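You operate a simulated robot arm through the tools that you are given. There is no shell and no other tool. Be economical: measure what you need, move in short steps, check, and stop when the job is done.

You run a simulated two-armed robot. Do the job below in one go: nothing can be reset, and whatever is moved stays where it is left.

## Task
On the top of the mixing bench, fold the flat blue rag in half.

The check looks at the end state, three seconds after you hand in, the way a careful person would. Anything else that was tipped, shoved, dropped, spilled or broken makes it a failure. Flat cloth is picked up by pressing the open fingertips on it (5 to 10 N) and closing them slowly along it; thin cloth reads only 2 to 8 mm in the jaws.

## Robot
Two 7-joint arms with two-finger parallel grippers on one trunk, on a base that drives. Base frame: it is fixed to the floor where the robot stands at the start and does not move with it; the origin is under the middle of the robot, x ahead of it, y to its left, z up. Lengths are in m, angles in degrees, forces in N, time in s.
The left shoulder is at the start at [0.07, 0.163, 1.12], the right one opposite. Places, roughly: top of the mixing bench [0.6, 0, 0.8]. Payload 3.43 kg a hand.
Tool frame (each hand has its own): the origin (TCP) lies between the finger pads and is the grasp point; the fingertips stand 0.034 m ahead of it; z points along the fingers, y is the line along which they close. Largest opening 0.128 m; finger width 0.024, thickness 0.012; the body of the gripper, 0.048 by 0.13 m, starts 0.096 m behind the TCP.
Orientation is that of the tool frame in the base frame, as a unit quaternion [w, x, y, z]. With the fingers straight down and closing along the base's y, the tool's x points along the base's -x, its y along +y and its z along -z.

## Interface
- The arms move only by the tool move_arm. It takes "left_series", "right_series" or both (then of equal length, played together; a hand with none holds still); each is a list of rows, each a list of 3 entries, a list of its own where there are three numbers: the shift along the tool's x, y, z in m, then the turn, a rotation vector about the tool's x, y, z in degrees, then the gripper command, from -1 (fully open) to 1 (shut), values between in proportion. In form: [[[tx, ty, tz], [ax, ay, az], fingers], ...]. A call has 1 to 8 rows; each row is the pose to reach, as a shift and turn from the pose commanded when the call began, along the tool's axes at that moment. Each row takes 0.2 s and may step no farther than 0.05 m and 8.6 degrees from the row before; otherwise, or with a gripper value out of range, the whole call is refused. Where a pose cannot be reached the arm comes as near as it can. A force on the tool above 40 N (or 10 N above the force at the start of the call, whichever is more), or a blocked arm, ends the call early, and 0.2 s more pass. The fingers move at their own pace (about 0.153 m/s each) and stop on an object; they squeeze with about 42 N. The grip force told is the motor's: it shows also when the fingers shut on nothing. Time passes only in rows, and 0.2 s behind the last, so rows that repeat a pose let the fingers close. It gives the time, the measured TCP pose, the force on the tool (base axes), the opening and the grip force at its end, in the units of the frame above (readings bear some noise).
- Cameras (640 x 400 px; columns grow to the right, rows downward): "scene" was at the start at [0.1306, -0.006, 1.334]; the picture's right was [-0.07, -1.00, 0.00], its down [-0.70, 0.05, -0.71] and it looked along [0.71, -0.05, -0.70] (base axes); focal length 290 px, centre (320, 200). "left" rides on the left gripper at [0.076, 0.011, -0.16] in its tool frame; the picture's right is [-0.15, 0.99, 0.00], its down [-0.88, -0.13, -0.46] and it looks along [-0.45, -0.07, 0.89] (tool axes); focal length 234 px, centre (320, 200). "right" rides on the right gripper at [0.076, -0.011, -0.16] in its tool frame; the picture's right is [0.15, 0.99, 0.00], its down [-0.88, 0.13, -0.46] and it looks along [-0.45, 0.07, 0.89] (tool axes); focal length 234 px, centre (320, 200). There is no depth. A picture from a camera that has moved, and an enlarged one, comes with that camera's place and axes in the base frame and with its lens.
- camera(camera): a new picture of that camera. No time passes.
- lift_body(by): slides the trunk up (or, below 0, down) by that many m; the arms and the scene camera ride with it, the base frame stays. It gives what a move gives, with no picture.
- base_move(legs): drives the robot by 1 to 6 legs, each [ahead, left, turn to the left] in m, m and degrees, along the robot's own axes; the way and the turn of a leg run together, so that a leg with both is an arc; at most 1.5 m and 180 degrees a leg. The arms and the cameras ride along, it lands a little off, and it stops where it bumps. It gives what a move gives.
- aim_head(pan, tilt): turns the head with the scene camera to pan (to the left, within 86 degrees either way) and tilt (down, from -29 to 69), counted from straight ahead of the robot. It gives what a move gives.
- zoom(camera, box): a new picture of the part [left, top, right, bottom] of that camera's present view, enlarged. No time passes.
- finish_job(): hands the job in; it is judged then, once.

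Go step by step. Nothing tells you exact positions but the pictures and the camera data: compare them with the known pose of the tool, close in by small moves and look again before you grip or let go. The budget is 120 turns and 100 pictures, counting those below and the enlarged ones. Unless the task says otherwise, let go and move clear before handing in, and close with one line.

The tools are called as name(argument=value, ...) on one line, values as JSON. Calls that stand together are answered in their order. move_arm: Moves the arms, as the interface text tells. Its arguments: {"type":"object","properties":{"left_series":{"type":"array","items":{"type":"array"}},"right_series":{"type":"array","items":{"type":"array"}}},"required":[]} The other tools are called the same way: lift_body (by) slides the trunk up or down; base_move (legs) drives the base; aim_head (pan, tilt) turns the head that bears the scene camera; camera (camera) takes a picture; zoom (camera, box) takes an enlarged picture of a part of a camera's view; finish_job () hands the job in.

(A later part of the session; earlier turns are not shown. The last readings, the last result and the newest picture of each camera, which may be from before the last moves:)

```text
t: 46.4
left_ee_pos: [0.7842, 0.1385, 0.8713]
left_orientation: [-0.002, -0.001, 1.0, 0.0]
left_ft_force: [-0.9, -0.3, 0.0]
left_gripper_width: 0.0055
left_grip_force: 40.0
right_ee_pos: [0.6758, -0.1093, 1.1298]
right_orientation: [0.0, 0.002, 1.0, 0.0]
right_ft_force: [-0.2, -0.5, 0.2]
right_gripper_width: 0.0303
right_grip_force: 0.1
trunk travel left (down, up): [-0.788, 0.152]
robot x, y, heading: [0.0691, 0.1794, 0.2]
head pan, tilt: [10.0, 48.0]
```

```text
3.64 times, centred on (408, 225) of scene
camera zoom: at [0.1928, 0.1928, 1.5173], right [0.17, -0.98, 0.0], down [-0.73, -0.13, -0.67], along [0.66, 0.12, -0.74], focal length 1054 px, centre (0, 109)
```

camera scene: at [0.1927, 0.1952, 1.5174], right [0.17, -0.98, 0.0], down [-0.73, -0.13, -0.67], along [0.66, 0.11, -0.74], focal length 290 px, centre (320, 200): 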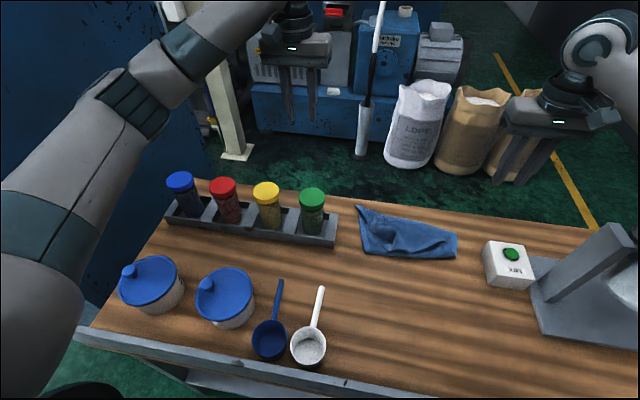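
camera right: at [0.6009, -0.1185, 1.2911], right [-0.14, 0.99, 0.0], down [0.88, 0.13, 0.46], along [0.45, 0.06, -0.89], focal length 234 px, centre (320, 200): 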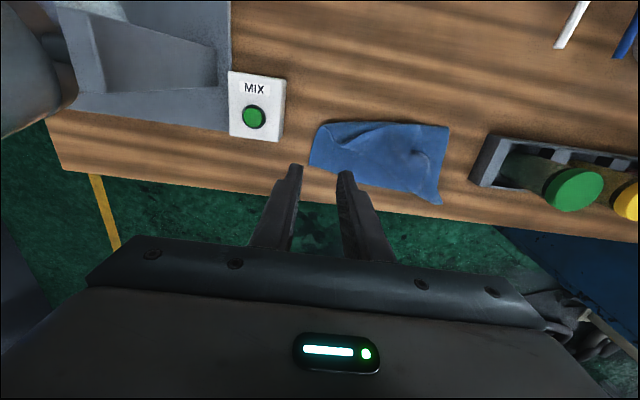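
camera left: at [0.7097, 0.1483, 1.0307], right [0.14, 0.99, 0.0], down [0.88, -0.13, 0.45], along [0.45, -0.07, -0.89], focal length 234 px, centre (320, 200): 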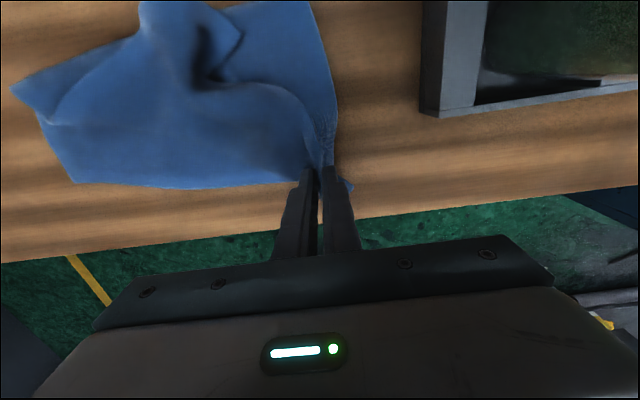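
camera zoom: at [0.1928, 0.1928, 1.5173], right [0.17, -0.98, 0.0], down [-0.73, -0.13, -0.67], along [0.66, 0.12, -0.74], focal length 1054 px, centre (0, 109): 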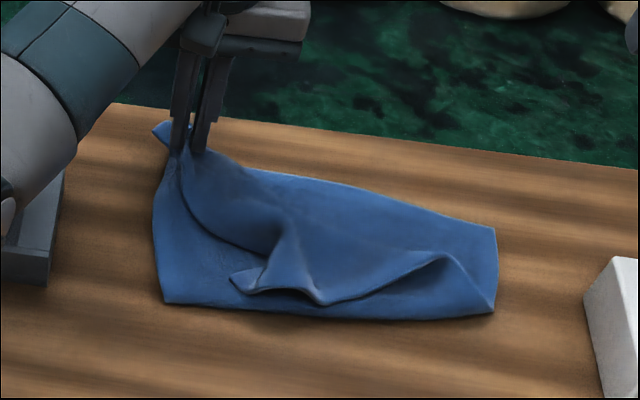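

It holds the tip with a double layer. I carry this corner up and back toward the robot to unroll the left side, then lower it.

move_arm(left_series=[[[0.02, 0, -0.04], [0, 0, 0], 1], [[0.06, 0, -0.065], [0, 0, 0], 1], [[0.105, 0, -0.08], [0, 0, 0], 1], [[0.15, 0, -0.08], [0, 0, 0], 1], [[0.195, 0, -0.065], [0, 0, 0], 1], [[0.24, 0, -0.045], [0, 0, 0], 1], [[0.275, 0, -0.02], [0, 0, 0], 1], [[0.3, 0, -0.005], [0, 0, 0], 1]])

camera(camera="scene")

camera(camera="right")

```text
t: 48.2
left_ee_pos: [0.4816, 0.1384, 0.8782]
left_orientation: [-0.002, -0.001, 1.0, 0.0]
left_ft_force: [0.3, -1.0, 0.1]
left_gripper_width: 0.0055
left_grip_force: 39.2
right_ee_pos: [0.6771, -0.1096, 1.1301]
right_orientation: [0.001, 0.001, 1.0, -0.001]
right_ft_force: [0.7, -0.5, -0.6]
right_gripper_width: 0.03
right_grip_force: 0.0
trunk travel left (down, up): [-0.788, 0.152]
robot x, y, heading: [0.0645, 0.1823, -0.1]
head pan, tilt: [10.0, 48.0]
```

```text
30 pictures are left
camera scene: at [0.1928, 0.1931, 1.5175], right [0.17, -0.98, 0.0], down [-0.73, -0.13, -0.67], along [0.66, 0.12, -0.74], focal length 290 px, centre (320, 200)
```

scene: 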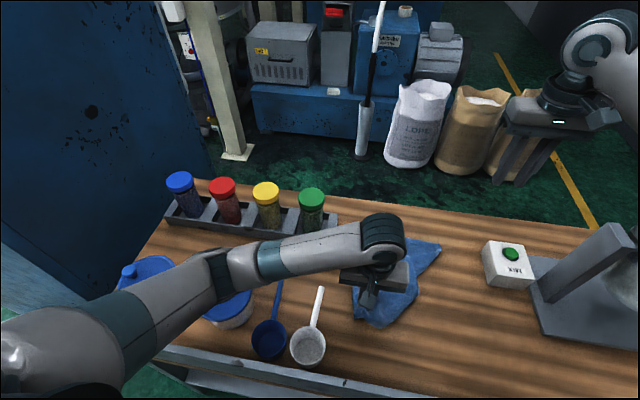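

```text
29 pictures are left
camera right: at [0.6011, -0.1202, 1.2906], right [-0.14, 0.99, 0.0], down [0.88, 0.13, 0.46], along [0.45, 0.06, -0.89], focal length 234 px, centre (320, 200)
```

right: 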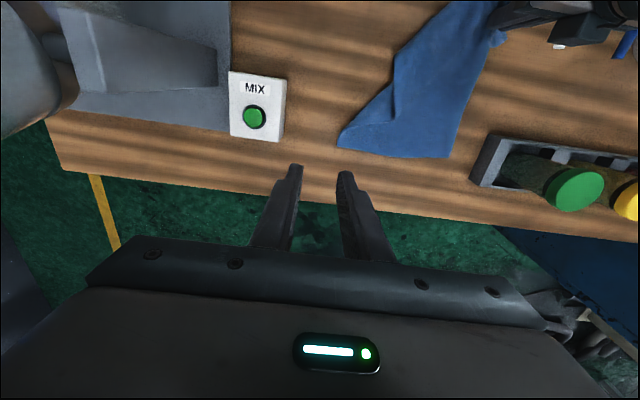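

The left side opened out. I look at the right side from the right hand's camera.

zoom(camera="right", box=[320, 0, 512, 160])

zoom(camera="scene", box=[336, 228, 464, 338])

```text
2.50 times, centred on (416, 80) of right
camera zoom: at [0.6011, -0.1202, 1.2906], right [-0.14, 0.99, 0.0], down [0.88, 0.13, 0.46], along [0.45, 0.06, -0.89], focal length 585 px, centre (80, 500)
```

zoom: 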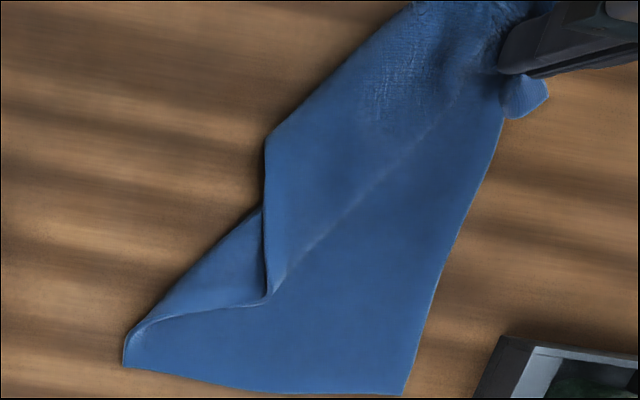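

```text
3.64 times, centred on (400, 283) of scene
camera zoom: at [0.1928, 0.1931, 1.5175], right [0.17, -0.98, 0.0], down [-0.73, -0.13, -0.67], along [0.66, 0.12, -0.74], focal length 1054 px, centre (29, -102)
```

zoom: 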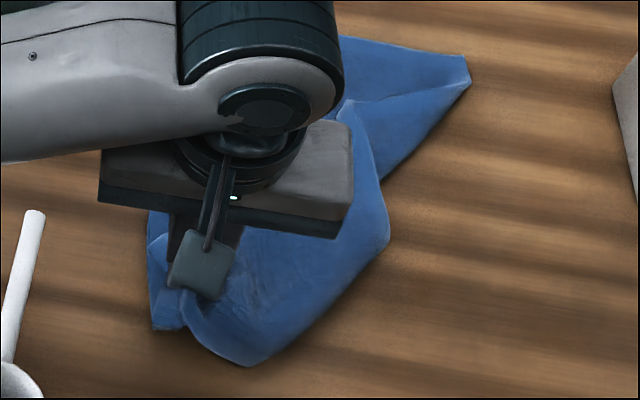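

I lower and release the left corner, then back the left hand off upward to see the whole rag.

move_arm(left_series=[[[0.015, 0, 0.015], [0, 0, 0], 1], [[0.03, 0, 0.033], [0, 0, 0], 1], [[0.03, 0, 0.033], [0, 0, 0], 0.8], [[0.03, 0, 0.033], [0, 0, 0], 0.55], [[0.03, 0, 0.02], [0, 0, 0], 0.4], [[0.03, 0.01, -0.025], [0, 0, 0], 0.4], [[0.0, 0.04, -0.05], [0, 0, 0], 0.4], [[-0.03, 0.07, -0.07], [0, 0, 0], 0.4]])

move_arm(left_series=[[[-0.03, 0.03, -0.02], [0, 0, 0], 0.4], [[-0.06, 0.06, -0.04], [0, 0, 0], 0.4], [[-0.09, 0.09, -0.06], [0, 0, 0], 0.4], [[-0.12, 0.12, -0.08], [0, 0, 0], 0.4]])

zoom(camera="scene", box=[324, 220, 484, 350])

```text
t: 50.0
left_ee_pos: [0.5136, 0.2056, 0.9458]
left_orientation: [-0.002, 0.0, 1.0, -0.001]
left_ft_force: [-1.8, 0.7, 0.9]
left_gripper_width: 0.0385
left_grip_force: 0.1
right_ee_pos: [0.6768, -0.1083, 1.1294]
right_orientation: [0.0, 0.002, 1.0, -0.001]
right_ft_force: [0.6, -0.2, 1.1]
right_gripper_width: 0.0301
right_grip_force: 0.1
trunk travel left (down, up): [-0.788, 0.152]
robot x, y, heading: [0.066, 0.183, 0.0]
head pan, tilt: [10.0, 48.0]
```

```text
t: 51.0
left_ee_pos: [0.6336, 0.3289, 1.025]
left_orientation: [-0.003, 0.0, 1.0, 0.0]
left_ft_force: [0.0, -0.4, -0.9]
left_gripper_width: 0.0384
left_grip_force: 0.1
right_ee_pos: [0.6767, -0.1077, 1.1294]
right_orientation: [-0.001, 0.002, 1.0, -0.001]
right_ft_force: [0.4, 0.2, -0.5]
right_gripper_width: 0.0301
right_grip_force: 0.0
trunk travel left (down, up): [-0.788, 0.152]
robot x, y, heading: [0.0666, 0.1806, -0.2]
head pan, tilt: [10.0, 48.0]
```

```text
3.08 times, centred on (404, 285) of scene
camera zoom: at [0.1937, 0.1943, 1.5173], right [0.17, -0.98, 0.0], down [-0.73, -0.13, -0.67], along [0.66, 0.12, -0.74], focal length 892 px, centre (62, -62)
```

zoom: 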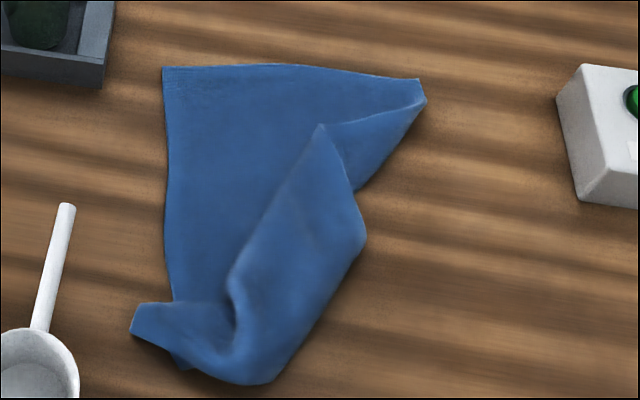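

Now it is clear: the near-right corner is the pointed tip at about (0.638, 0.042), folded over the rest. The right hand goes above it.

move_arm(right_series=[[[0.011, 0.022, 0.033], [0, 0, 0], 0.66], [[0.022, 0.044, 0.066], [0, 0, 0], 0.66], [[0.033, 0.066, 0.099], [0, 0, 0], 0.66], [[0.044, 0.088, 0.132], [0, 0, 0], 0.66], [[0.055, 0.11, 0.165], [0, 0, 0], 0.66], [[0.066, 0.132, 0.198], [0, 0, 0], 0.66], [[0.077, 0.152, 0.23], [0, 0, 0], 0.66], [[0.077, 0.152, 0.245], [0, 0, 0], 0.66]])

camera(camera="right")

```text
t: 52.8
left_ee_pos: [0.6339, 0.3284, 1.0272]
left_orientation: [-0.001, -0.001, 1.0, 0.0]
left_ft_force: [-0.4, -0.2, 0.1]
left_gripper_width: 0.0381
left_grip_force: 0.1
right_ee_pos: [0.6002, 0.0409, 0.8841]
right_orientation: [0.0, 0.002, 1.0, 0.0]
right_ft_force: [-0.3, -0.6, -0.8]
right_gripper_width: 0.0217
right_grip_force: 0.0
trunk travel left (down, up): [-0.788, 0.152]
robot x, y, heading: [0.0681, 0.1806, 0.1]
head pan, tilt: [10.0, 48.0]
```

```text
25 pictures are left
camera right: at [0.5253, 0.03, 1.0443], right [-0.14, 0.99, 0.0], down [0.88, 0.13, 0.46], along [0.45, 0.06, -0.89], focal length 234 px, centre (320, 200)
```

right: 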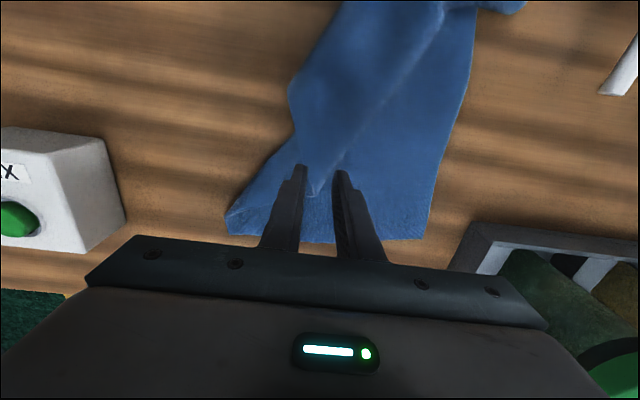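

Well centred over the tip. I lower gently to contact.

move_arm(right_series=[[[0, 0.001, 0.02], [0, 0, 0], 0.66], [[0, 0.001, 0.033], [0, 0, 0], 0.66], [[0, 0.001, 0.036], [0, 0, 0], 0.66], [[0, 0.001, 0.036], [0, 0, 0], 0.66]])

```text
t: 53.8
left_ee_pos: [0.6328, 0.3281, 1.0282]
left_orientation: [-0.002, -0.001, 1.0, 0.0]
left_ft_force: [-0.4, 0.4, 0.5]
left_gripper_width: 0.0384
left_grip_force: 0.0
right_ee_pos: [0.6013, 0.0435, 0.8498]
right_orientation: [0.001, 0.002, 1.0, 0.0]
right_ft_force: [-0.3, -0.7, -0.3]
right_gripper_width: 0.0222
right_grip_force: 0.0
trunk travel left (down, up): [-0.788, 0.152]
robot x, y, heading: [0.0642, 0.1793, -0.1]
head pan, tilt: [10.0, 48.0]
```

move_arm(right_series=[[[0, 0, 0.003], [0, 0, 0], 0.66], [[0, 0, 0.006], [0, 0, 0], 0.66], [[0, 0, 0.006], [0, 0, 0], 0.66]])

```text
t: 54.6
left_ee_pos: [0.632, 0.3287, 1.0277]
left_orientation: [-0.002, -0.001, 1.0, 0.0]
left_ft_force: [-0.7, -1.2, 0.2]
left_gripper_width: 0.0386
left_grip_force: 0.1
right_ee_pos: [0.6006, 0.0429, 0.8418]
right_orientation: [0.0, 0.002, 1.0, 0.0]
right_ft_force: [0.7, 0.2, 5.4]
right_gripper_width: 0.0214
right_grip_force: 0.1
trunk travel left (down, up): [-0.788, 0.152]
robot x, y, heading: [0.067, 0.1781, 0.2]
head pan, tilt: [10.0, 48.0]
```

Contact is firm at 5 N. I back off 2 mm so only the top sheet is taken, then close slowly and lift.

move_arm(right_series=[[[0, 0, -0.002], [0, 0, 0], 0.66], [[0, 0, -0.002], [0, 0, 0], 0.73], [[0, 0, -0.002], [0, 0, 0], 0.8], [[0, 0, -0.002], [0, 0, 0], 0.87], [[0, 0, -0.002], [0, 0, 0], 0.94], [[0, 0, -0.002], [0, 0, 0], 1], [[0, 0, -0.002], [0, 0, 0], 1], [[0, 0, -0.035], [0, 0, 0], 1]])

camera(camera="right")

```text
t: 56.4
left_ee_pos: [0.6331, 0.3295, 1.0274]
left_orientation: [-0.002, -0.001, 1.0, 0.0]
left_ft_force: [-1.0, 0.1, 0.2]
left_gripper_width: 0.0382
left_grip_force: 0.1
right_ee_pos: [0.5973, 0.0431, 0.8771]
right_orientation: [0.001, 0.002, 1.0, -0.001]
right_ft_force: [0.5, 0.3, 0.8]
right_gripper_width: 0.0023
right_grip_force: 36.9
trunk travel left (down, up): [-0.788, 0.152]
robot x, y, heading: [0.0661, 0.1766, 0.2]
head pan, tilt: [10.0, 48.0]
```

```text
24 pictures are left
camera right: at [0.5233, 0.0315, 1.0389], right [-0.14, 0.99, 0.0], down [0.88, 0.13, 0.46], along [0.45, 0.06, -0.89], focal length 234 px, centre (320, 200)
```

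right: 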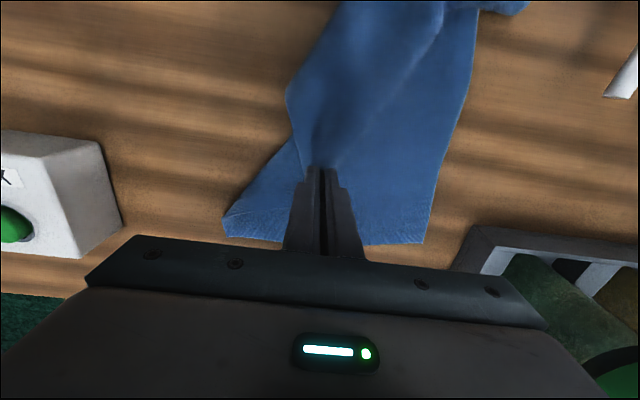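

Only the top sheet is held. I carry this corner over to the near-right side at about (0.45, −0.07).

move_arm(right_series=[[[0.015, -0.012, -0.035], [0, 0, 0], 1], [[0.045, -0.035, -0.055], [0, 0, 0], 1], [[0.075, -0.06, -0.06], [0, 0, 0], 1], [[0.105, -0.085, -0.05], [0, 0, 0], 1], [[0.13, -0.105, -0.03], [0, 0, 0], 1], [[0.147, -0.115, 0.0], [0, 0, 0], 1], [[0.147, -0.115, 0.025], [0, 0, 0], 1], [[0.147, -0.115, 0.025], [0, 0, 0], 1]])

camera(camera="scene")

camera(camera="left")

```text
t: 58.2
left_ee_pos: [0.633, 0.3281, 1.0272]
left_orientation: [-0.002, 0.0, 1.0, 0.0]
left_ft_force: [-0.4, -0.7, -0.1]
left_gripper_width: 0.0384
left_grip_force: 0.2
right_ee_pos: [0.4529, -0.0667, 0.8507]
right_orientation: [0.0, 0.002, 1.0, -0.001]
right_ft_force: [-0.4, 0.3, -0.6]
right_gripper_width: 0.0022
right_grip_force: 37.4
trunk travel left (down, up): [-0.788, 0.152]
robot x, y, heading: [0.0637, 0.1785, -0.1]
head pan, tilt: [10.0, 48.0]
```

```text
23 pictures are left
camera scene: at [0.1931, 0.193, 1.5174], right [0.17, -0.98, 0.0], down [-0.73, -0.13, -0.67], along [0.66, 0.12, -0.74], focal length 290 px, centre (320, 200)
```

scene: 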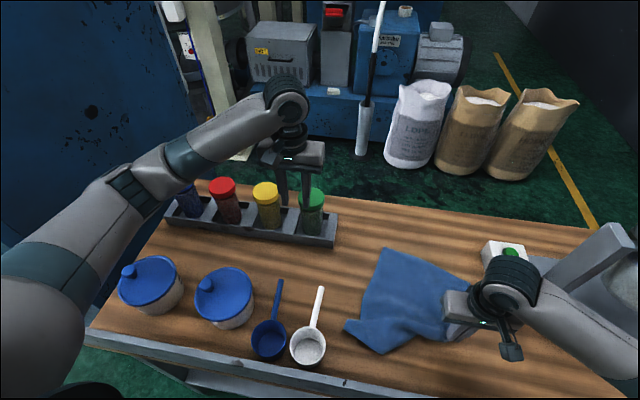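

```text
22 pictures are left
camera left: at [0.5582, 0.3394, 1.1859], right [0.15, 0.99, 0.0], down [0.88, -0.13, 0.45], along [0.45, -0.07, -0.89], focal length 234 px, centre (320, 200)
```

left: 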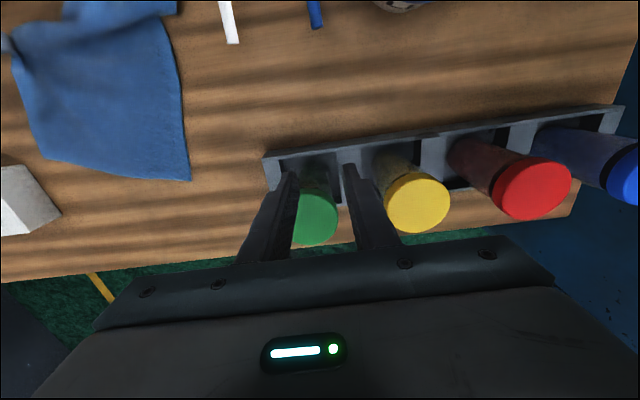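

The rag is mostly open again. I zoom on the near-left corner before gripping it.

zoom(camera="scene", box=[330, 240, 490, 360])

```text
3.33 times, centred on (410, 300) of scene
camera zoom: at [0.1931, 0.193, 1.5174], right [0.17, -0.98, 0.0], down [-0.73, -0.13, -0.67], along [0.66, 0.12, -0.74], focal length 966 px, centre (20, -133)
```

zoom: 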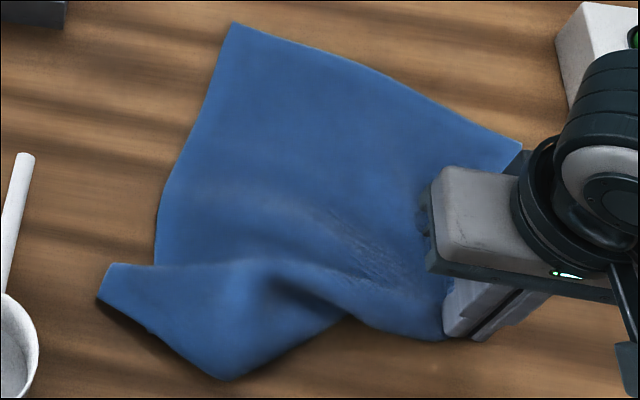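

The near-left corner's tip is at about (0.444, 0.178). The left hand goes above it.

move_arm(left_series=[[[0.015, -0.01, -0.025], [0, 0, 0], 0.53], [[0.05, -0.04, -0.025], [0, 0, 0], 0.53], [[0.085, -0.075, -0.015], [0, 0, 0], 0.53], [[0.12, -0.11, 0.005], [0, 0, 0], 0.53], [[0.155, -0.14, 0.03], [0, 0, 0], 0.53], [[0.18, -0.168, 0.06], [0, 0, 0], 0.53], [[0.191, -0.176, 0.1], [0, 0, 0], 0.53], [[0.191, -0.176, 0.14], [0, 0, 0], 0.53]])

camera(camera="left")

```text
refused: row 3 steps farther than a row can; nothing moved
```

```text
20 pictures are left
camera left: at [0.5582, 0.3394, 1.1859], right [0.15, 0.99, 0.0], down [0.88, -0.13, 0.45], along [0.45, -0.07, -0.89], focal length 234 px, centre (320, 200)
```

left: 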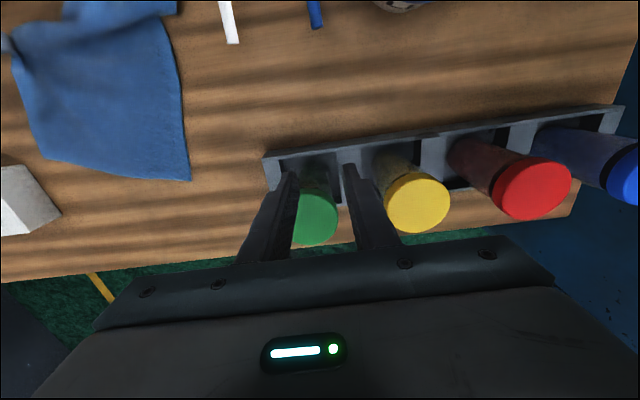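

The call was refused because a step was too long. I repeat it with shorter steps.

move_arm(left_series=[[[0.015, -0.01, -0.025], [0, 0, 0], 0.53], [[0.045, -0.035, -0.025], [0, 0, 0], 0.53], [[0.075, -0.065, -0.015], [0, 0, 0], 0.53], [[0.105, -0.095, 0.0], [0, 0, 0], 0.53], [[0.135, -0.125, 0.02], [0, 0, 0], 0.53], [[0.165, -0.15, 0.045], [0, 0, 0], 0.53], [[0.185, -0.17, 0.08], [0, 0, 0], 0.53], [[0.191, -0.176, 0.12], [0, 0, 0], 0.53]])

camera(camera="left")

```text
t: 60.0
left_ee_pos: [0.4425, 0.149, 0.9075]
left_orientation: [-0.001, -0.001, 1.0, 0.0]
left_ft_force: [-0.5, -0.1, 1.0]
left_gripper_width: 0.03
left_grip_force: 0.1
right_ee_pos: [0.4533, -0.0669, 0.8505]
right_orientation: [0.0, 0.001, 1.0, -0.001]
right_ft_force: [0.3, 0.9, -0.6]
right_gripper_width: 0.0022
right_grip_force: 37.3
trunk travel left (down, up): [-0.788, 0.152]
robot x, y, heading: [0.0672, 0.1798, 0.2]
head pan, tilt: [10.0, 48.0]
```

```text
19 pictures are left
camera left: at [0.3676, 0.1606, 1.0666], right [0.15, 0.99, 0.0], down [0.88, -0.13, 0.45], along [0.45, -0.07, -0.89], focal length 234 px, centre (320, 200)
```

left: 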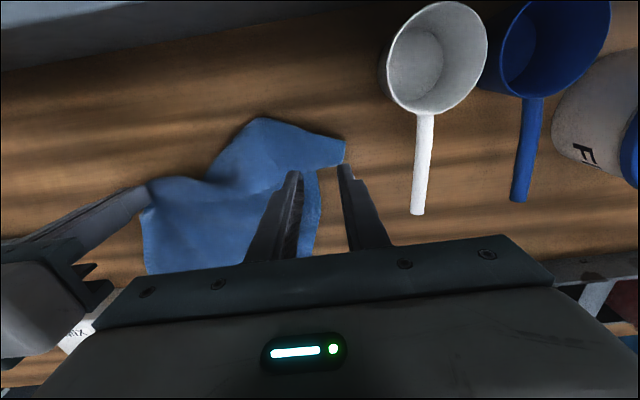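

Good alignment. I lower the left hand to contact.

move_arm(left_series=[[[0.004, -0.004, 0.04], [0, 0, 0], 0.53], [[0.004, -0.004, 0.06], [0, 0, 0], 0.53], [[0.004, -0.004, 0.066], [0, 0, 0], 0.53], [[0.004, -0.004, 0.067], [0, 0, 0], 0.53]])

```text
t: 61.0
left_ee_pos: [0.4384, 0.1467, 0.8412]
left_orientation: [-0.001, 0.0, 1.0, -0.002]
left_ft_force: [-0.4, -2.5, 19.6]
left_gripper_width: 0.0307
left_grip_force: 0.6
right_ee_pos: [0.4528, -0.066, 0.8517]
right_orientation: [0.001, 0.001, 1.0, 0.001]
right_ft_force: [0.2, 0.0, -0.1]
right_gripper_width: 0.0019
right_grip_force: 37.0
trunk travel left (down, up): [-0.788, 0.152]
robot x, y, heading: [0.0671, 0.1775, -0.0]
head pan, tilt: [10.0, 48.0]
```

A bit too firm. I back off 2.5 mm, close slowly, and lift the left hand slightly.

move_arm(left_series=[[[0, 0, -0.0025], [0, 0, 0], 0.53], [[0, 0, -0.0025], [0, 0, 0], 0.62], [[0, 0, -0.0025], [0, 0, 0], 0.71], [[0, 0, -0.0025], [0, 0, 0], 0.8], [[0, 0, -0.0025], [0, 0, 0], 0.88], [[0, 0, -0.0025], [0, 0, 0], 1], [[0, 0, -0.0025], [0, 0, 0], 1], [[0, 0, -0.015], [0, 0, 0], 1]])

camera(camera="left")

```text
t: 62.8
left_ee_pos: [0.438, 0.1484, 0.8548]
left_orientation: [-0.003, 0.0, 1.0, 0.0]
left_ft_force: [-0.1, 0.1, 0.0]
left_gripper_width: 0.0059
left_grip_force: 40.6
right_ee_pos: [0.4541, -0.0683, 0.8497]
right_orientation: [0.0, 0.002, 1.0, 0.0]
right_ft_force: [0.0, 0.1, -0.3]
right_gripper_width: 0.0023
right_grip_force: 37.2
trunk travel left (down, up): [-0.788, 0.152]
robot x, y, heading: [0.0646, 0.1797, -0.0]
head pan, tilt: [10.0, 48.0]
```

```text
18 pictures are left
camera left: at [0.3642, 0.1589, 1.0138], right [0.15, 0.99, 0.0], down [0.88, -0.13, 0.45], along [0.45, -0.07, -0.89], focal length 234 px, centre (320, 200)
```

left: 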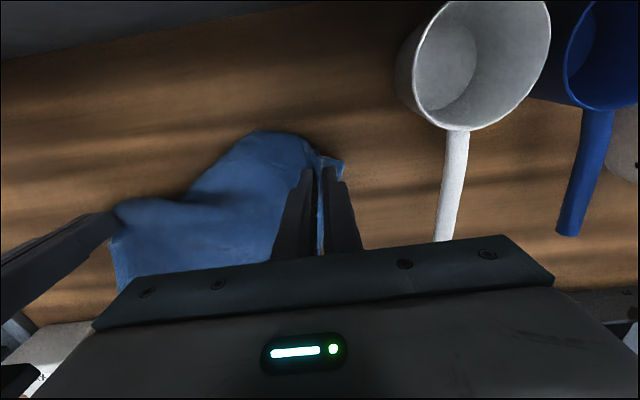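

Both near corners are held. I lift the rag into the air, so that gravity unrolls it, moving the hands forward a bit.

move_arm(left_series=[[[-0.01, 0, -0.04], [0, 0, 0], 1], [[-0.025, 0, -0.08], [0, 0, 0], 1], [[-0.045, 0, -0.12], [0, 0, 0], 1], [[-0.065, 0, -0.16], [0, 0, 0], 1], [[-0.085, 0, -0.2], [0, 0, 0], 1], [[-0.105, 0, -0.24], [0, 0, 0], 1], [[-0.125, 0, -0.28], [0, 0, 0], 1], [[-0.145, 0, -0.32], [0, 0, 0], 1]], right_series=[[[-0.006, 0, -0.04], [0, 0, 0], 1], [[-0.018, 0, -0.08], [0, 0, 0], 1], [[-0.035, 0, -0.12], [0, 0, 0], 1], [[-0.055, 0, -0.16], [0, 0, 0], 1], [[-0.073, 0, -0.2], [0, 0, 0], 1], [[-0.092, 0, -0.24], [0, 0, 0], 1], [[-0.111, 0, -0.28], [0, 0, 0], 1], [[-0.13, 0, -0.324], [0, 0, 0], 1]])

aim_head(pan=-5, tilt=40)

camera(camera="scene")

```text
t: 64.6
left_ee_pos: [0.5841, 0.1475, 1.1764]
left_orientation: [-0.001, -0.001, 1.0, 0.0]
left_ft_force: [0.1, 0.1, 0.1]
left_gripper_width: 0.006
left_grip_force: 40.5
right_ee_pos: [0.5837, -0.0701, 1.177]
right_orientation: [0.0, 0.002, 1.0, -0.001]
right_ft_force: [-0.3, 0.6, -1.1]
right_gripper_width: 0.0022
right_grip_force: 37.3
trunk travel left (down, up): [-0.788, 0.152]
robot x, y, heading: [0.0647, 0.1812, 0.3]
head pan, tilt: [10.0, 48.0]
```

```text
t: 65.3
left_ee_pos: [0.5841, 0.1462, 1.1757]
left_orientation: [-0.002, -0.001, 1.0, 0.0]
left_ft_force: [-0.4, 0.0, 0.5]
left_gripper_width: 0.0062
left_grip_force: 40.5
right_ee_pos: [0.5852, -0.0699, 1.1779]
right_orientation: [0.0, 0.001, 1.0, 0.0]
right_ft_force: [0.4, 1.1, -0.7]
right_gripper_width: 0.0023
right_grip_force: 36.8
trunk travel left (down, up): [-0.788, 0.152]
robot x, y, heading: [0.0642, 0.1787, -0.1]
head pan, tilt: [-5.0, 40.0]
```

```text
17 pictures are left
camera scene: at [0.2005, 0.1716, 1.5288], right [-0.09, -1.0, 0.0], down [-0.64, 0.06, -0.77], along [0.76, -0.07, -0.64], focal length 290 px, centre (320, 200)
```

scene: 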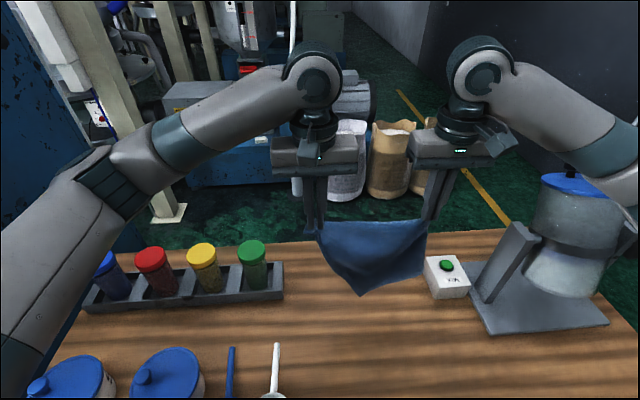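

The rag hangs freely but tapers to a point, so one hand isn't on the proper corner. I zoom in.

zoom(camera="scene", box=[290, 200, 450, 300])

```text
4.00 times, centred on (370, 250) of scene
camera zoom: at [0.2005, 0.1716, 1.5288], right [-0.09, -1.0, 0.0], down [-0.64, 0.06, -0.77], along [0.76, -0.07, -0.64], focal length 1160 px, centre (120, 0)
```

zoom: 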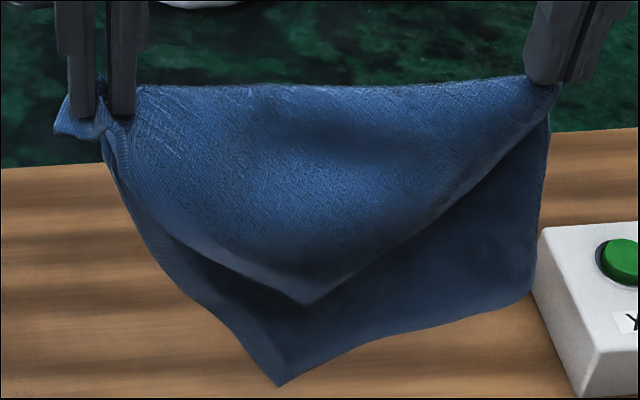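

Useful: the left hand holds a true corner (A). The right hand, luckily, holds the middle of the right long edge, so the rag hangs folded along the line between them. I lay it down far-side first; after that the two loose upper corners only need to go onto the lower ones.

move_arm(left_series=[[[-0.04, 0, 0.01], [0, 0, 0], 1], [[-0.08, 0, 0.02], [0, 0, 0], 1], [[-0.115, 0, 0.035], [0, 0, 0], 1], [[-0.145, 0, 0.06], [0, 0, 0], 1], [[-0.155, 0, 0.09], [0, 0, 0], 1], [[-0.15, 0, 0.12], [0, 0, 0], 1]], right_series=[[[-0.04, 0, 0.01], [0, 0, 0], 1], [[-0.08, 0, 0.02], [0, 0, 0], 1], [[-0.115, 0, 0.035], [0, 0, 0], 1], [[-0.145, 0, 0.06], [0, 0, 0], 1], [[-0.155, 0, 0.09], [0, 0, 0], 1], [[-0.15, 0, 0.12], [0, 0, 0], 1]])

move_arm(left_series=[[[0.01, 0, 0.035], [0, 0, 0], 1], [[0.025, 0, 0.07], [0, 0, 0], 1], [[0.045, 0, 0.1], [0, 0, 0], 1], [[0.075, 0, 0.13], [0, 0, 0], 1], [[0.105, 0, 0.155], [0, 0, 0], 1], [[0.135, 0, 0.18], [0, 0, 0], 1], [[0.16, 0, 0.195], [0, 0, 0], 1], [[0.175, 0, 0.203], [0, 0, 0], 1]], right_series=[[[0.01, 0, 0.035], [0, 0, 0], 1], [[0.025, 0, 0.07], [0, 0, 0], 1], [[0.045, 0, 0.1], [0, 0, 0], 1], [[0.075, 0, 0.13], [0, 0, 0], 1], [[0.105, 0, 0.155], [0, 0, 0], 1], [[0.135, 0, 0.18], [0, 0, 0], 1], [[0.16, 0, 0.195], [0, 0, 0], 1], [[0.175, 0, 0.205], [0, 0, 0], 1]])

camera(camera="scene")

```text
t: 66.7
left_ee_pos: [0.7351, 0.1506, 1.0543]
left_orientation: [-0.003, 0.0, 1.0, 0.001]
left_ft_force: [-0.5, 0.0, 0.2]
left_gripper_width: 0.0062
left_grip_force: 41.1
right_ee_pos: [0.7343, -0.0712, 1.0553]
right_orientation: [0.0, 0.001, 1.0, 0.0]
right_ft_force: [0.4, -0.7, -0.1]
right_gripper_width: 0.0021
right_grip_force: 36.9
trunk travel left (down, up): [-0.788, 0.152]
robot x, y, heading: [0.0645, 0.1815, 0.0]
head pan, tilt: [-5.0, 40.0]
```

```text
t: 68.5
left_ee_pos: [0.5561, 0.1492, 0.8553]
left_orientation: [-0.002, 0.0, 1.0, 0.0]
left_ft_force: [0.2, -1.3, 0.4]
left_gripper_width: 0.0062
left_grip_force: 40.5
right_ee_pos: [0.5571, -0.0707, 0.8539]
right_orientation: [0.001, 0.002, 1.0, 0.001]
right_ft_force: [0.5, -0.1, -0.5]
right_gripper_width: 0.002
right_grip_force: 36.8
trunk travel left (down, up): [-0.788, 0.152]
robot x, y, heading: [0.0666, 0.1804, 0.1]
head pan, tilt: [-5.0, 40.0]
```

```text
15 pictures are left
camera scene: at [0.1997, 0.1717, 1.529], right [-0.09, -1.0, 0.0], down [-0.64, 0.06, -0.77], along [0.76, -0.07, -0.64], focal length 290 px, centre (320, 200)
```

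scene: 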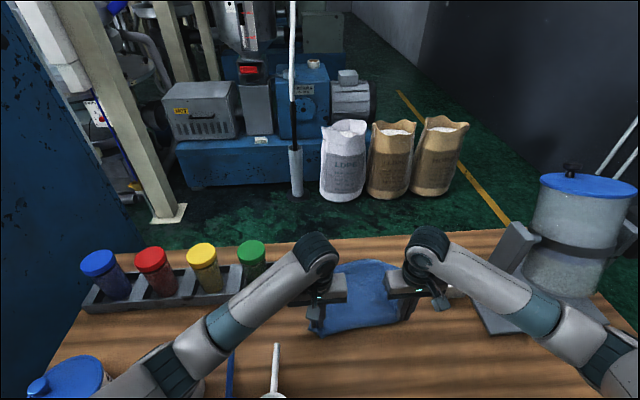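

The rag lies roughly as a double sheet now. I lower the last bit, release the right hand only, raise it, and look.

move_arm(left_series=[[[0, 0, 0.008], [0, 0, 0], 1], [[0, 0, 0.008], [0, 0, 0], 1], [[0, 0, 0.008], [0, 0, 0], 1], [[0, 0, 0.008], [0, 0, 0], 1], [[0, 0, 0.008], [0, 0, 0], 1], [[0, 0, 0.008], [0, 0, 0], 1], [[0, 0, 0.008], [0, 0, 0], 1], [[0, 0, 0.008], [0, 0, 0], 1]], right_series=[[[0, 0, 0.008], [0, 0, 0], 1], [[0, 0, 0.008], [0, 0, 0], 0.8], [[0, 0, 0.006], [0, 0, 0], 0.6], [[0, 0, -0.02], [0, 0, 0], 0.5], [[0, 0, -0.06], [0, 0, 0], 0.5], [[0, -0.01, -0.105], [0, 0, 0], 0.5], [[0, -0.03, -0.145], [0, 0, 0], 0.5], [[-0.02, -0.05, -0.18], [0, 0, 0], 0.5]])

camera(camera="right")

zoom(camera="scene", box=[280, 240, 440, 350])

```text
t: 70.3
left_ee_pos: [0.5583, 0.1483, 0.8459]
left_orientation: [-0.002, -0.002, 1.0, 0.0]
left_ft_force: [-0.5, -0.1, 2.2]
left_gripper_width: 0.006
left_grip_force: 40.3
right_ee_pos: [0.5761, -0.1231, 1.0265]
right_orientation: [0.0, 0.002, 1.0, -0.001]
right_ft_force: [0.4, -0.3, 0.0]
right_gripper_width: 0.0319
right_grip_force: 0.0
trunk travel left (down, up): [-0.788, 0.152]
robot x, y, heading: [0.0674, 0.1759, -0.1]
head pan, tilt: [-5.0, 40.0]
```

```text
14 pictures are left
camera right: at [0.5014, -0.1337, 1.1889], right [-0.14, 0.99, 0.0], down [0.88, 0.13, 0.46], along [0.45, 0.06, -0.89], focal length 234 px, centre (320, 200)
```

right: 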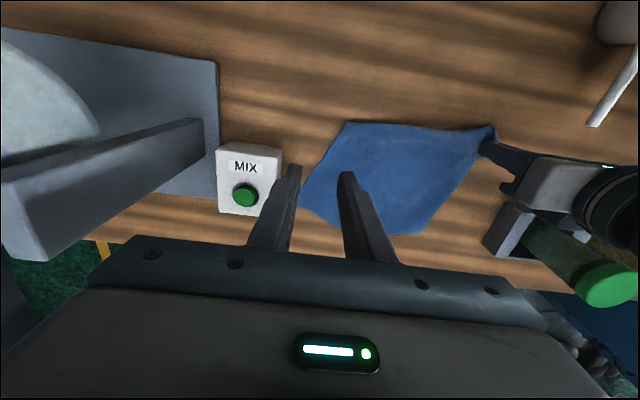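

```text
3.64 times, centred on (360, 295) of scene
camera zoom: at [0.2006, 0.1719, 1.5287], right [-0.09, -1.0, 0.0], down [-0.64, 0.06, -0.77], along [0.76, -0.07, -0.64], focal length 1054 px, centre (174, -146)
```

zoom: 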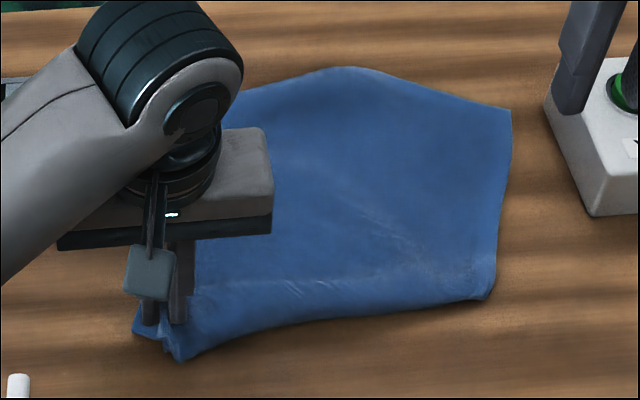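

The loose flap slipped underneath and the far-left corner buckled. I re-grip the right mid-edge point R at (0.56, −0.068), lift again, and lay it the other way so the flap ends up on top.

move_arm(right_series=[[[0.008, 0.03, 0.03], [0, 0, 0], 0.53], [[0.016, 0.055, 0.06], [0, 0, 0], 0.53], [[0.016, 0.055, 0.1], [0, 0, 0], 0.53], [[0.016, 0.055, 0.14], [0, 0, 0], 0.53], [[0.016, 0.055, 0.17], [0, 0, 0], 0.53], [[0.016, 0.055, 0.18], [0, 0, 0], 0.53], [[0.016, 0.055, 0.183], [0, 0, 0], 0.53]])

camera(camera="right")

```text
t: 71.9
left_ee_pos: [0.5577, 0.1479, 0.8478]
left_orientation: [-0.002, -0.002, 1.0, 0.0]
left_ft_force: [0.3, -0.4, 0.5]
left_gripper_width: 0.0063
left_grip_force: 40.2
right_ee_pos: [0.5606, -0.0678, 0.8469]
right_orientation: [0.0, 0.001, 1.0, -0.001]
right_ft_force: [0.2, -1.0, 0.0]
right_gripper_width: 0.0301
right_grip_force: 0.0
trunk travel left (down, up): [-0.788, 0.152]
robot x, y, heading: [0.0652, 0.1802, -0.3]
head pan, tilt: [-5.0, 40.0]
```

```text
12 pictures are left
camera right: at [0.4867, -0.0781, 1.0076], right [-0.14, 0.99, 0.0], down [0.88, 0.13, 0.46], along [0.45, 0.06, -0.89], focal length 234 px, centre (320, 200)
```

right: 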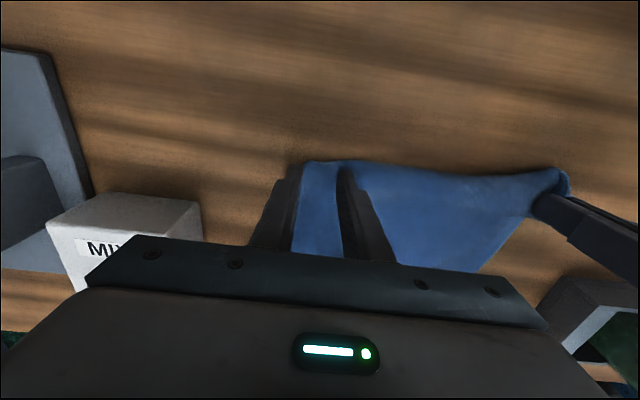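

The outer finger is just off the cloth. I shift 12 mm inward, press, and close.

move_arm(right_series=[[[0, 0.012, -0.003], [0, 0, 0], 0.53], [[0, 0.012, 0.003], [0, 0, 0], 0.53], [[0, 0.012, 0.005], [0, 0, 0], 0.53], [[0, 0.012, 0.005], [0, 0, 0], 0.65], [[0, 0.012, 0.005], [0, 0, 0], 0.77], [[0, 0.012, 0.005], [0, 0, 0], 0.89], [[0, 0.012, 0.005], [0, 0, 0], 1], [[0, 0.012, 0.005], [0, 0, 0], 1]])

```text
t: 73.7
left_ee_pos: [0.5573, 0.1491, 0.8483]
left_orientation: [-0.002, -0.001, 1.0, 0.0]
left_ft_force: [-0.1, -0.2, 1.6]
left_gripper_width: 0.0063
left_grip_force: 39.9
right_ee_pos: [0.5632, -0.0538, 0.8436]
right_orientation: [0.0, 0.002, 1.0, 0.0]
right_ft_force: [-0.4, 0.5, 0.6]
right_gripper_width: 0.0034
right_grip_force: 38.2
trunk travel left (down, up): [-0.788, 0.152]
robot x, y, heading: [0.0673, 0.1808, -0.0]
head pan, tilt: [-5.0, 40.0]
```

Held at 3.4 mm. I lift both hands straight up.

move_arm(left_series=[[[0, 0, -0.042], [0, 0, 0], 1], [[0, 0, -0.084], [0, 0, 0], 1], [[0, 0, -0.126], [0, 0, 0], 1], [[0, 0, -0.168], [0, 0, 0], 1], [[0, 0, -0.21], [0, 0, 0], 1], [[0, 0, -0.252], [0, 0, 0], 1], [[0, 0, -0.294], [0, 0, 0], 1], [[0, 0, -0.33], [0, 0, 0], 1]], right_series=[[[0, 0, -0.042], [0, 0, 0], 1], [[0, 0, -0.084], [0, 0, 0], 1], [[0, 0, -0.126], [0, 0, 0], 1], [[0, 0, -0.168], [0, 0, 0], 1], [[0, -0.005, -0.21], [0, 0, 0], 1], [[0, -0.01, -0.252], [0, 0, 0], 1], [[0, -0.015, -0.294], [0, 0, 0], 1], [[0, -0.02, -0.33], [0, 0, 0], 1]])

zoom(camera="scene", box=[270, 180, 462, 320])

```text
t: 75.5
left_ee_pos: [0.558, 0.1462, 1.1756]
left_orientation: [-0.001, 0.0, 1.0, -0.001]
left_ft_force: [-0.9, -0.3, 0.1]
left_gripper_width: 0.006
left_grip_force: 39.8
right_ee_pos: [0.5615, -0.0716, 1.1765]
right_orientation: [0.0, 0.003, 1.0, -0.001]
right_ft_force: [-0.7, 0.0, 0.4]
right_gripper_width: 0.0034
right_grip_force: 37.6
trunk travel left (down, up): [-0.788, 0.152]
robot x, y, heading: [0.0664, 0.1771, 0.1]
head pan, tilt: [-5.0, 40.0]
```

```text
2.86 times, centred on (366, 250) of scene
camera zoom: at [0.1989, 0.1717, 1.5288], right [-0.09, -1.0, 0.0], down [-0.64, 0.06, -0.77], along [0.76, -0.07, -0.64], focal length 828 px, centre (189, 57)
```

zoom: 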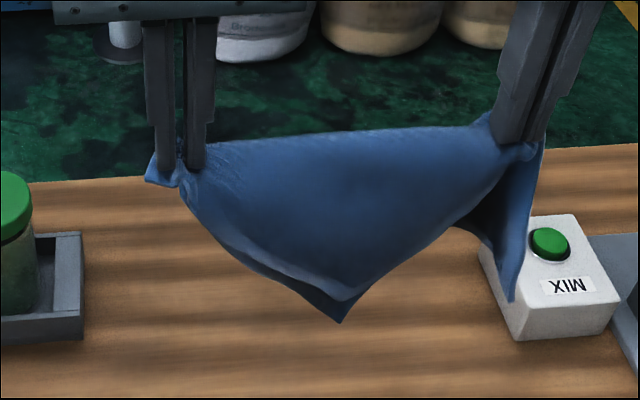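

The front flap (D) and the back corners hang as expected. I lay it with the hands moving away, so the hem lands near and the flap ends up on top.

move_arm(left_series=[[[0.02, 0, 0.04], [0, 0, 0], 1], [[0.04, 0, 0.08], [0, 0, 0], 1], [[0.04, 0, 0.12], [0, 0, 0], 1], [[0.02, 0, 0.16], [0, 0, 0], 1], [[-0.015, 0, 0.195], [0, 0, 0], 1], [[-0.05, 0, 0.225], [0, 0, 0], 1], [[-0.085, 0, 0.255], [0, 0, 0], 1], [[-0.115, 0, 0.28], [0, 0, 0], 1]], right_series=[[[0.02, 0, 0.04], [0, 0, 0], 1], [[0.04, 0, 0.08], [0, 0, 0], 1], [[0.04, 0, 0.12], [0, 0, 0], 1], [[0.02, 0, 0.16], [0, 0, 0], 1], [[-0.015, 0, 0.195], [0, 0, 0], 1], [[-0.05, 0, 0.225], [0, 0, 0], 1], [[-0.085, 0, 0.255], [0, 0, 0], 1], [[-0.115, 0, 0.28], [0, 0, 0], 1]])

move_arm(left_series=[[[-0.02, 0, 0.018], [0, 0, 0], 1], [[-0.03, 0, 0.034], [0, 0, 0], 1], [[-0.035, 0, 0.044], [0, 0, 0], 1]], right_series=[[[-0.02, 0, 0.018], [0, 0, 0], 1], [[-0.03, 0, 0.034], [0, 0, 0], 1], [[-0.035, 0, 0.044], [0, 0, 0], 1]])

zoom(camera="scene", box=[270, 240, 462, 370])

```text
t: 77.3
left_ee_pos: [0.6776, 0.1465, 0.889]
left_orientation: [-0.003, 0.0, 1.0, -0.001]
left_ft_force: [0.7, 0.0, 0.5]
left_gripper_width: 0.0063
left_grip_force: 40.5
right_ee_pos: [0.6796, -0.0753, 0.895]
right_orientation: [-0.002, 0.002, 1.0, -0.001]
right_ft_force: [-0.5, 1.3, -0.2]
right_gripper_width: 0.0035
right_grip_force: 37.9
trunk travel left (down, up): [-0.788, 0.152]
robot x, y, heading: [0.0673, 0.1818, 0.1]
head pan, tilt: [-5.0, 40.0]
```

```text
t: 78.1
left_ee_pos: [0.7106, 0.1459, 0.8481]
left_orientation: [-0.003, 0.0, 1.0, 0.0]
left_ft_force: [0.0, -0.5, -0.8]
left_gripper_width: 0.0062
left_grip_force: 40.4
right_ee_pos: [0.7126, -0.0758, 0.8491]
right_orientation: [0.0, 0.002, 1.0, 0.0]
right_ft_force: [-0.8, 0.7, 0.4]
right_gripper_width: 0.0033
right_grip_force: 37.6
trunk travel left (down, up): [-0.788, 0.152]
robot x, y, heading: [0.0678, 0.1823, 0.0]
head pan, tilt: [-5.0, 40.0]
```

```text
3.08 times, centred on (366, 305) of scene
camera zoom: at [0.1998, 0.1715, 1.529], right [-0.09, -1.0, 0.0], down [-0.64, 0.06, -0.77], along [0.76, -0.07, -0.64], focal length 892 px, centre (178, -123)
```

zoom: 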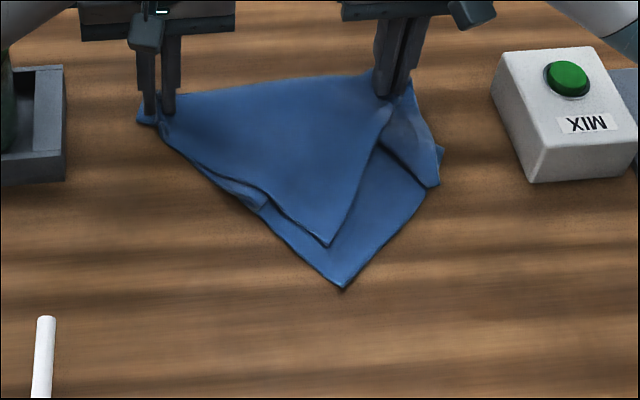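

Now it's readable: the top layer's free corner D lies at about (0.561, 0.012), adjacent to corner A in the left hand. The right hand releases R and goes over D; with A and D held, the rag can hang as a straight sheet.

move_arm(right_series=[[[0, 0, 0], [0, 0, 0], 0.8], [[0, 0, 0], [0, 0, 0], 0.6], [[0, 0, -0.03], [0, 0, 0], 0.5], [[0.01, 0.008, -0.065], [0, 0, 0], 0.6], [[0.04, 0.032, -0.07], [0, 0, 0], 0.66], [[0.07, 0.056, -0.07], [0, 0, 0], 0.66], [[0.1, 0.08, -0.06], [0, 0, 0], 0.66], [[0.117, 0.093, -0.03], [0, 0, 0], 0.66]])

camera(camera="right")

```text
t: 79.9
left_ee_pos: [0.7099, 0.1452, 0.8479]
left_orientation: [-0.002, 0.0, 1.0, 0.0]
left_ft_force: [0.1, 0.6, -1.1]
left_gripper_width: 0.0061
left_grip_force: 40.9
right_ee_pos: [0.5961, 0.0198, 0.8819]
right_orientation: [0.002, 0.002, 1.0, -0.001]
right_ft_force: [0.5, -0.4, 0.1]
right_gripper_width: 0.0219
right_grip_force: 0.1
trunk travel left (down, up): [-0.788, 0.152]
robot x, y, heading: [0.0641, 0.1791, -0.0]
head pan, tilt: [-5.0, 40.0]
```

```text
9 pictures are left
camera right: at [0.5206, 0.0084, 1.0412], right [-0.14, 0.99, 0.0], down [0.88, 0.13, 0.46], along [0.45, 0.06, -0.89], focal length 234 px, centre (320, 200)
```

right: 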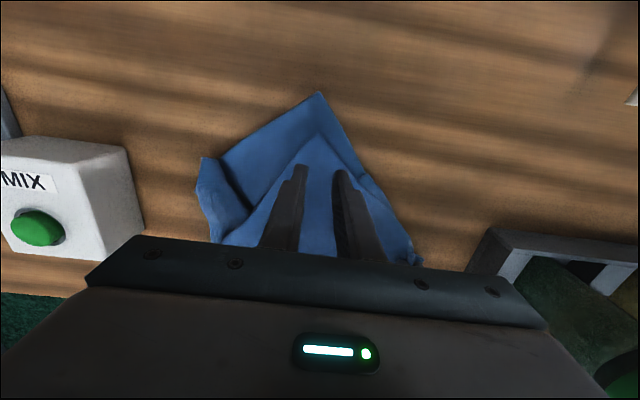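

D's tip is at (0.567, 0.016) and the fingers are centred on it. I lower to light contact.

move_arm(right_series=[[[0, -0.002, 0.02], [0, 0, 0], 0.66], [[0, -0.002, 0.033], [0, 0, 0], 0.66], [[0, -0.002, 0.037], [0, 0, 0], 0.66], [[0, -0.002, 0.037], [0, 0, 0], 0.66]])

```text
t: 80.9
left_ee_pos: [0.7102, 0.1466, 0.8482]
left_orientation: [-0.002, -0.001, 1.0, 0.0]
left_ft_force: [-0.1, -0.2, -0.7]
left_gripper_width: 0.0061
left_grip_force: 40.5
right_ee_pos: [0.5946, 0.0173, 0.8441]
right_orientation: [0.0, 0.002, 1.0, 0.0]
right_ft_force: [-0.7, -0.7, 0.5]
right_gripper_width: 0.0219
right_grip_force: 0.0
trunk travel left (down, up): [-0.788, 0.152]
robot x, y, heading: [0.0652, 0.1811, -0.0]
head pan, tilt: [-5.0, 40.0]
```

move_arm(right_series=[[[0, 0, 0.0018], [0, 0, 0], 0.66], [[0, 0, 0.0018], [0, 0, 0], 0.73], [[0, 0, 0.0018], [0, 0, 0], 0.8], [[0, 0, 0.0018], [0, 0, 0], 0.87], [[0, 0, 0.0018], [0, 0, 0], 0.94], [[0, 0, 0.0018], [0, 0, 0], 1], [[0, 0, 0.0018], [0, 0, 0], 1]])

```text
t: 82.5
left_ee_pos: [0.709, 0.1463, 0.8478]
left_orientation: [-0.001, -0.001, 1.0, 0.0]
left_ft_force: [-0.5, -0.4, 1.3]
left_gripper_width: 0.006
left_grip_force: 40.8
right_ee_pos: [0.5942, 0.0174, 0.8417]
right_orientation: [0.001, 0.002, 1.0, -0.001]
right_ft_force: [0.3, 1.1, 3.2]
right_gripper_width: 0.0032
right_grip_force: 37.7
trunk travel left (down, up): [-0.788, 0.152]
robot x, y, heading: [0.0665, 0.182, 0.1]
head pan, tilt: [-5.0, 40.0]
```

A single sheet is held (3.2 mm). I lift both corners and bring the hands level, so the rag hangs as a straight sheet.

move_arm(left_series=[[[0.012, 0, -0.044], [0, 0, 0], 1], [[0.025, 0, -0.088], [0, 0, 0], 1], [[0.04, 0, -0.132], [0, 0, 0], 1], [[0.055, -0.003, -0.176], [0, 0, 0], 1], [[0.07, -0.005, -0.22], [0, 0, 0], 1], [[0.085, -0.007, -0.264], [0, 0, 0], 1], [[0.1, -0.009, -0.308], [0, 0, 0], 1], [[0.11, -0.011, -0.35], [0, 0, 0], 1]], right_series=[[[0, -0.008, -0.044], [0, 0, 0], 1], [[0, -0.016, -0.088], [0, 0, 0], 1], [[0, -0.024, -0.132], [0, 0, 0], 1], [[0, -0.032, -0.176], [0, 0, 0], 1], [[0, -0.04, -0.22], [0, 0, 0], 1], [[-0.002, -0.048, -0.264], [0, 0, 0], 1], [[-0.004, -0.056, -0.308], [0, 0, 0], 1], [[-0.005, -0.064, -0.356], [0, 0, 0], 1]])

camera(camera="scene")

```text
t: 84.3
left_ee_pos: [0.5978, 0.1348, 1.2007]
left_orientation: [-0.001, 0.001, 1.0, -0.002]
left_ft_force: [3.2, -21.0, 0.6]
left_gripper_width: 0.0066
left_grip_force: 40.7
right_ee_pos: [0.5958, -0.0487, 1.1979]
right_orientation: [0.0, 0.001, 1.0, 0.001]
right_ft_force: [-3.6, 20.1, 0.6]
right_gripper_width: 0.0037
right_grip_force: 38.4
trunk travel left (down, up): [-0.788, 0.152]
robot x, y, heading: [0.0646, 0.1826, -0.1]
head pan, tilt: [-5.0, 40.0]
```

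```text
8 pictures are left
camera scene: at [0.1981, 0.1715, 1.5288], right [-0.09, -1.0, 0.0], down [-0.64, 0.06, -0.77], along [0.76, -0.07, -0.64], focal length 290 px, centre (320, 200)
```

scene: 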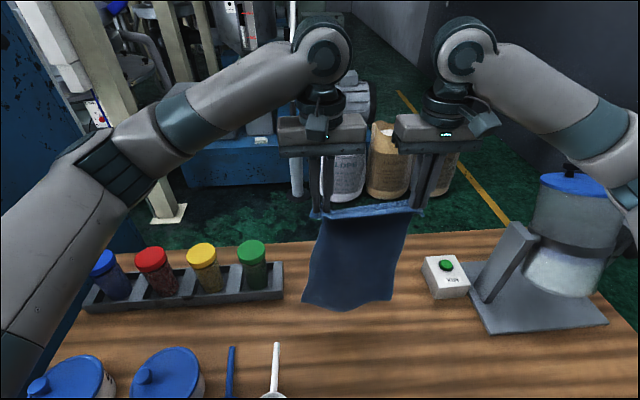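

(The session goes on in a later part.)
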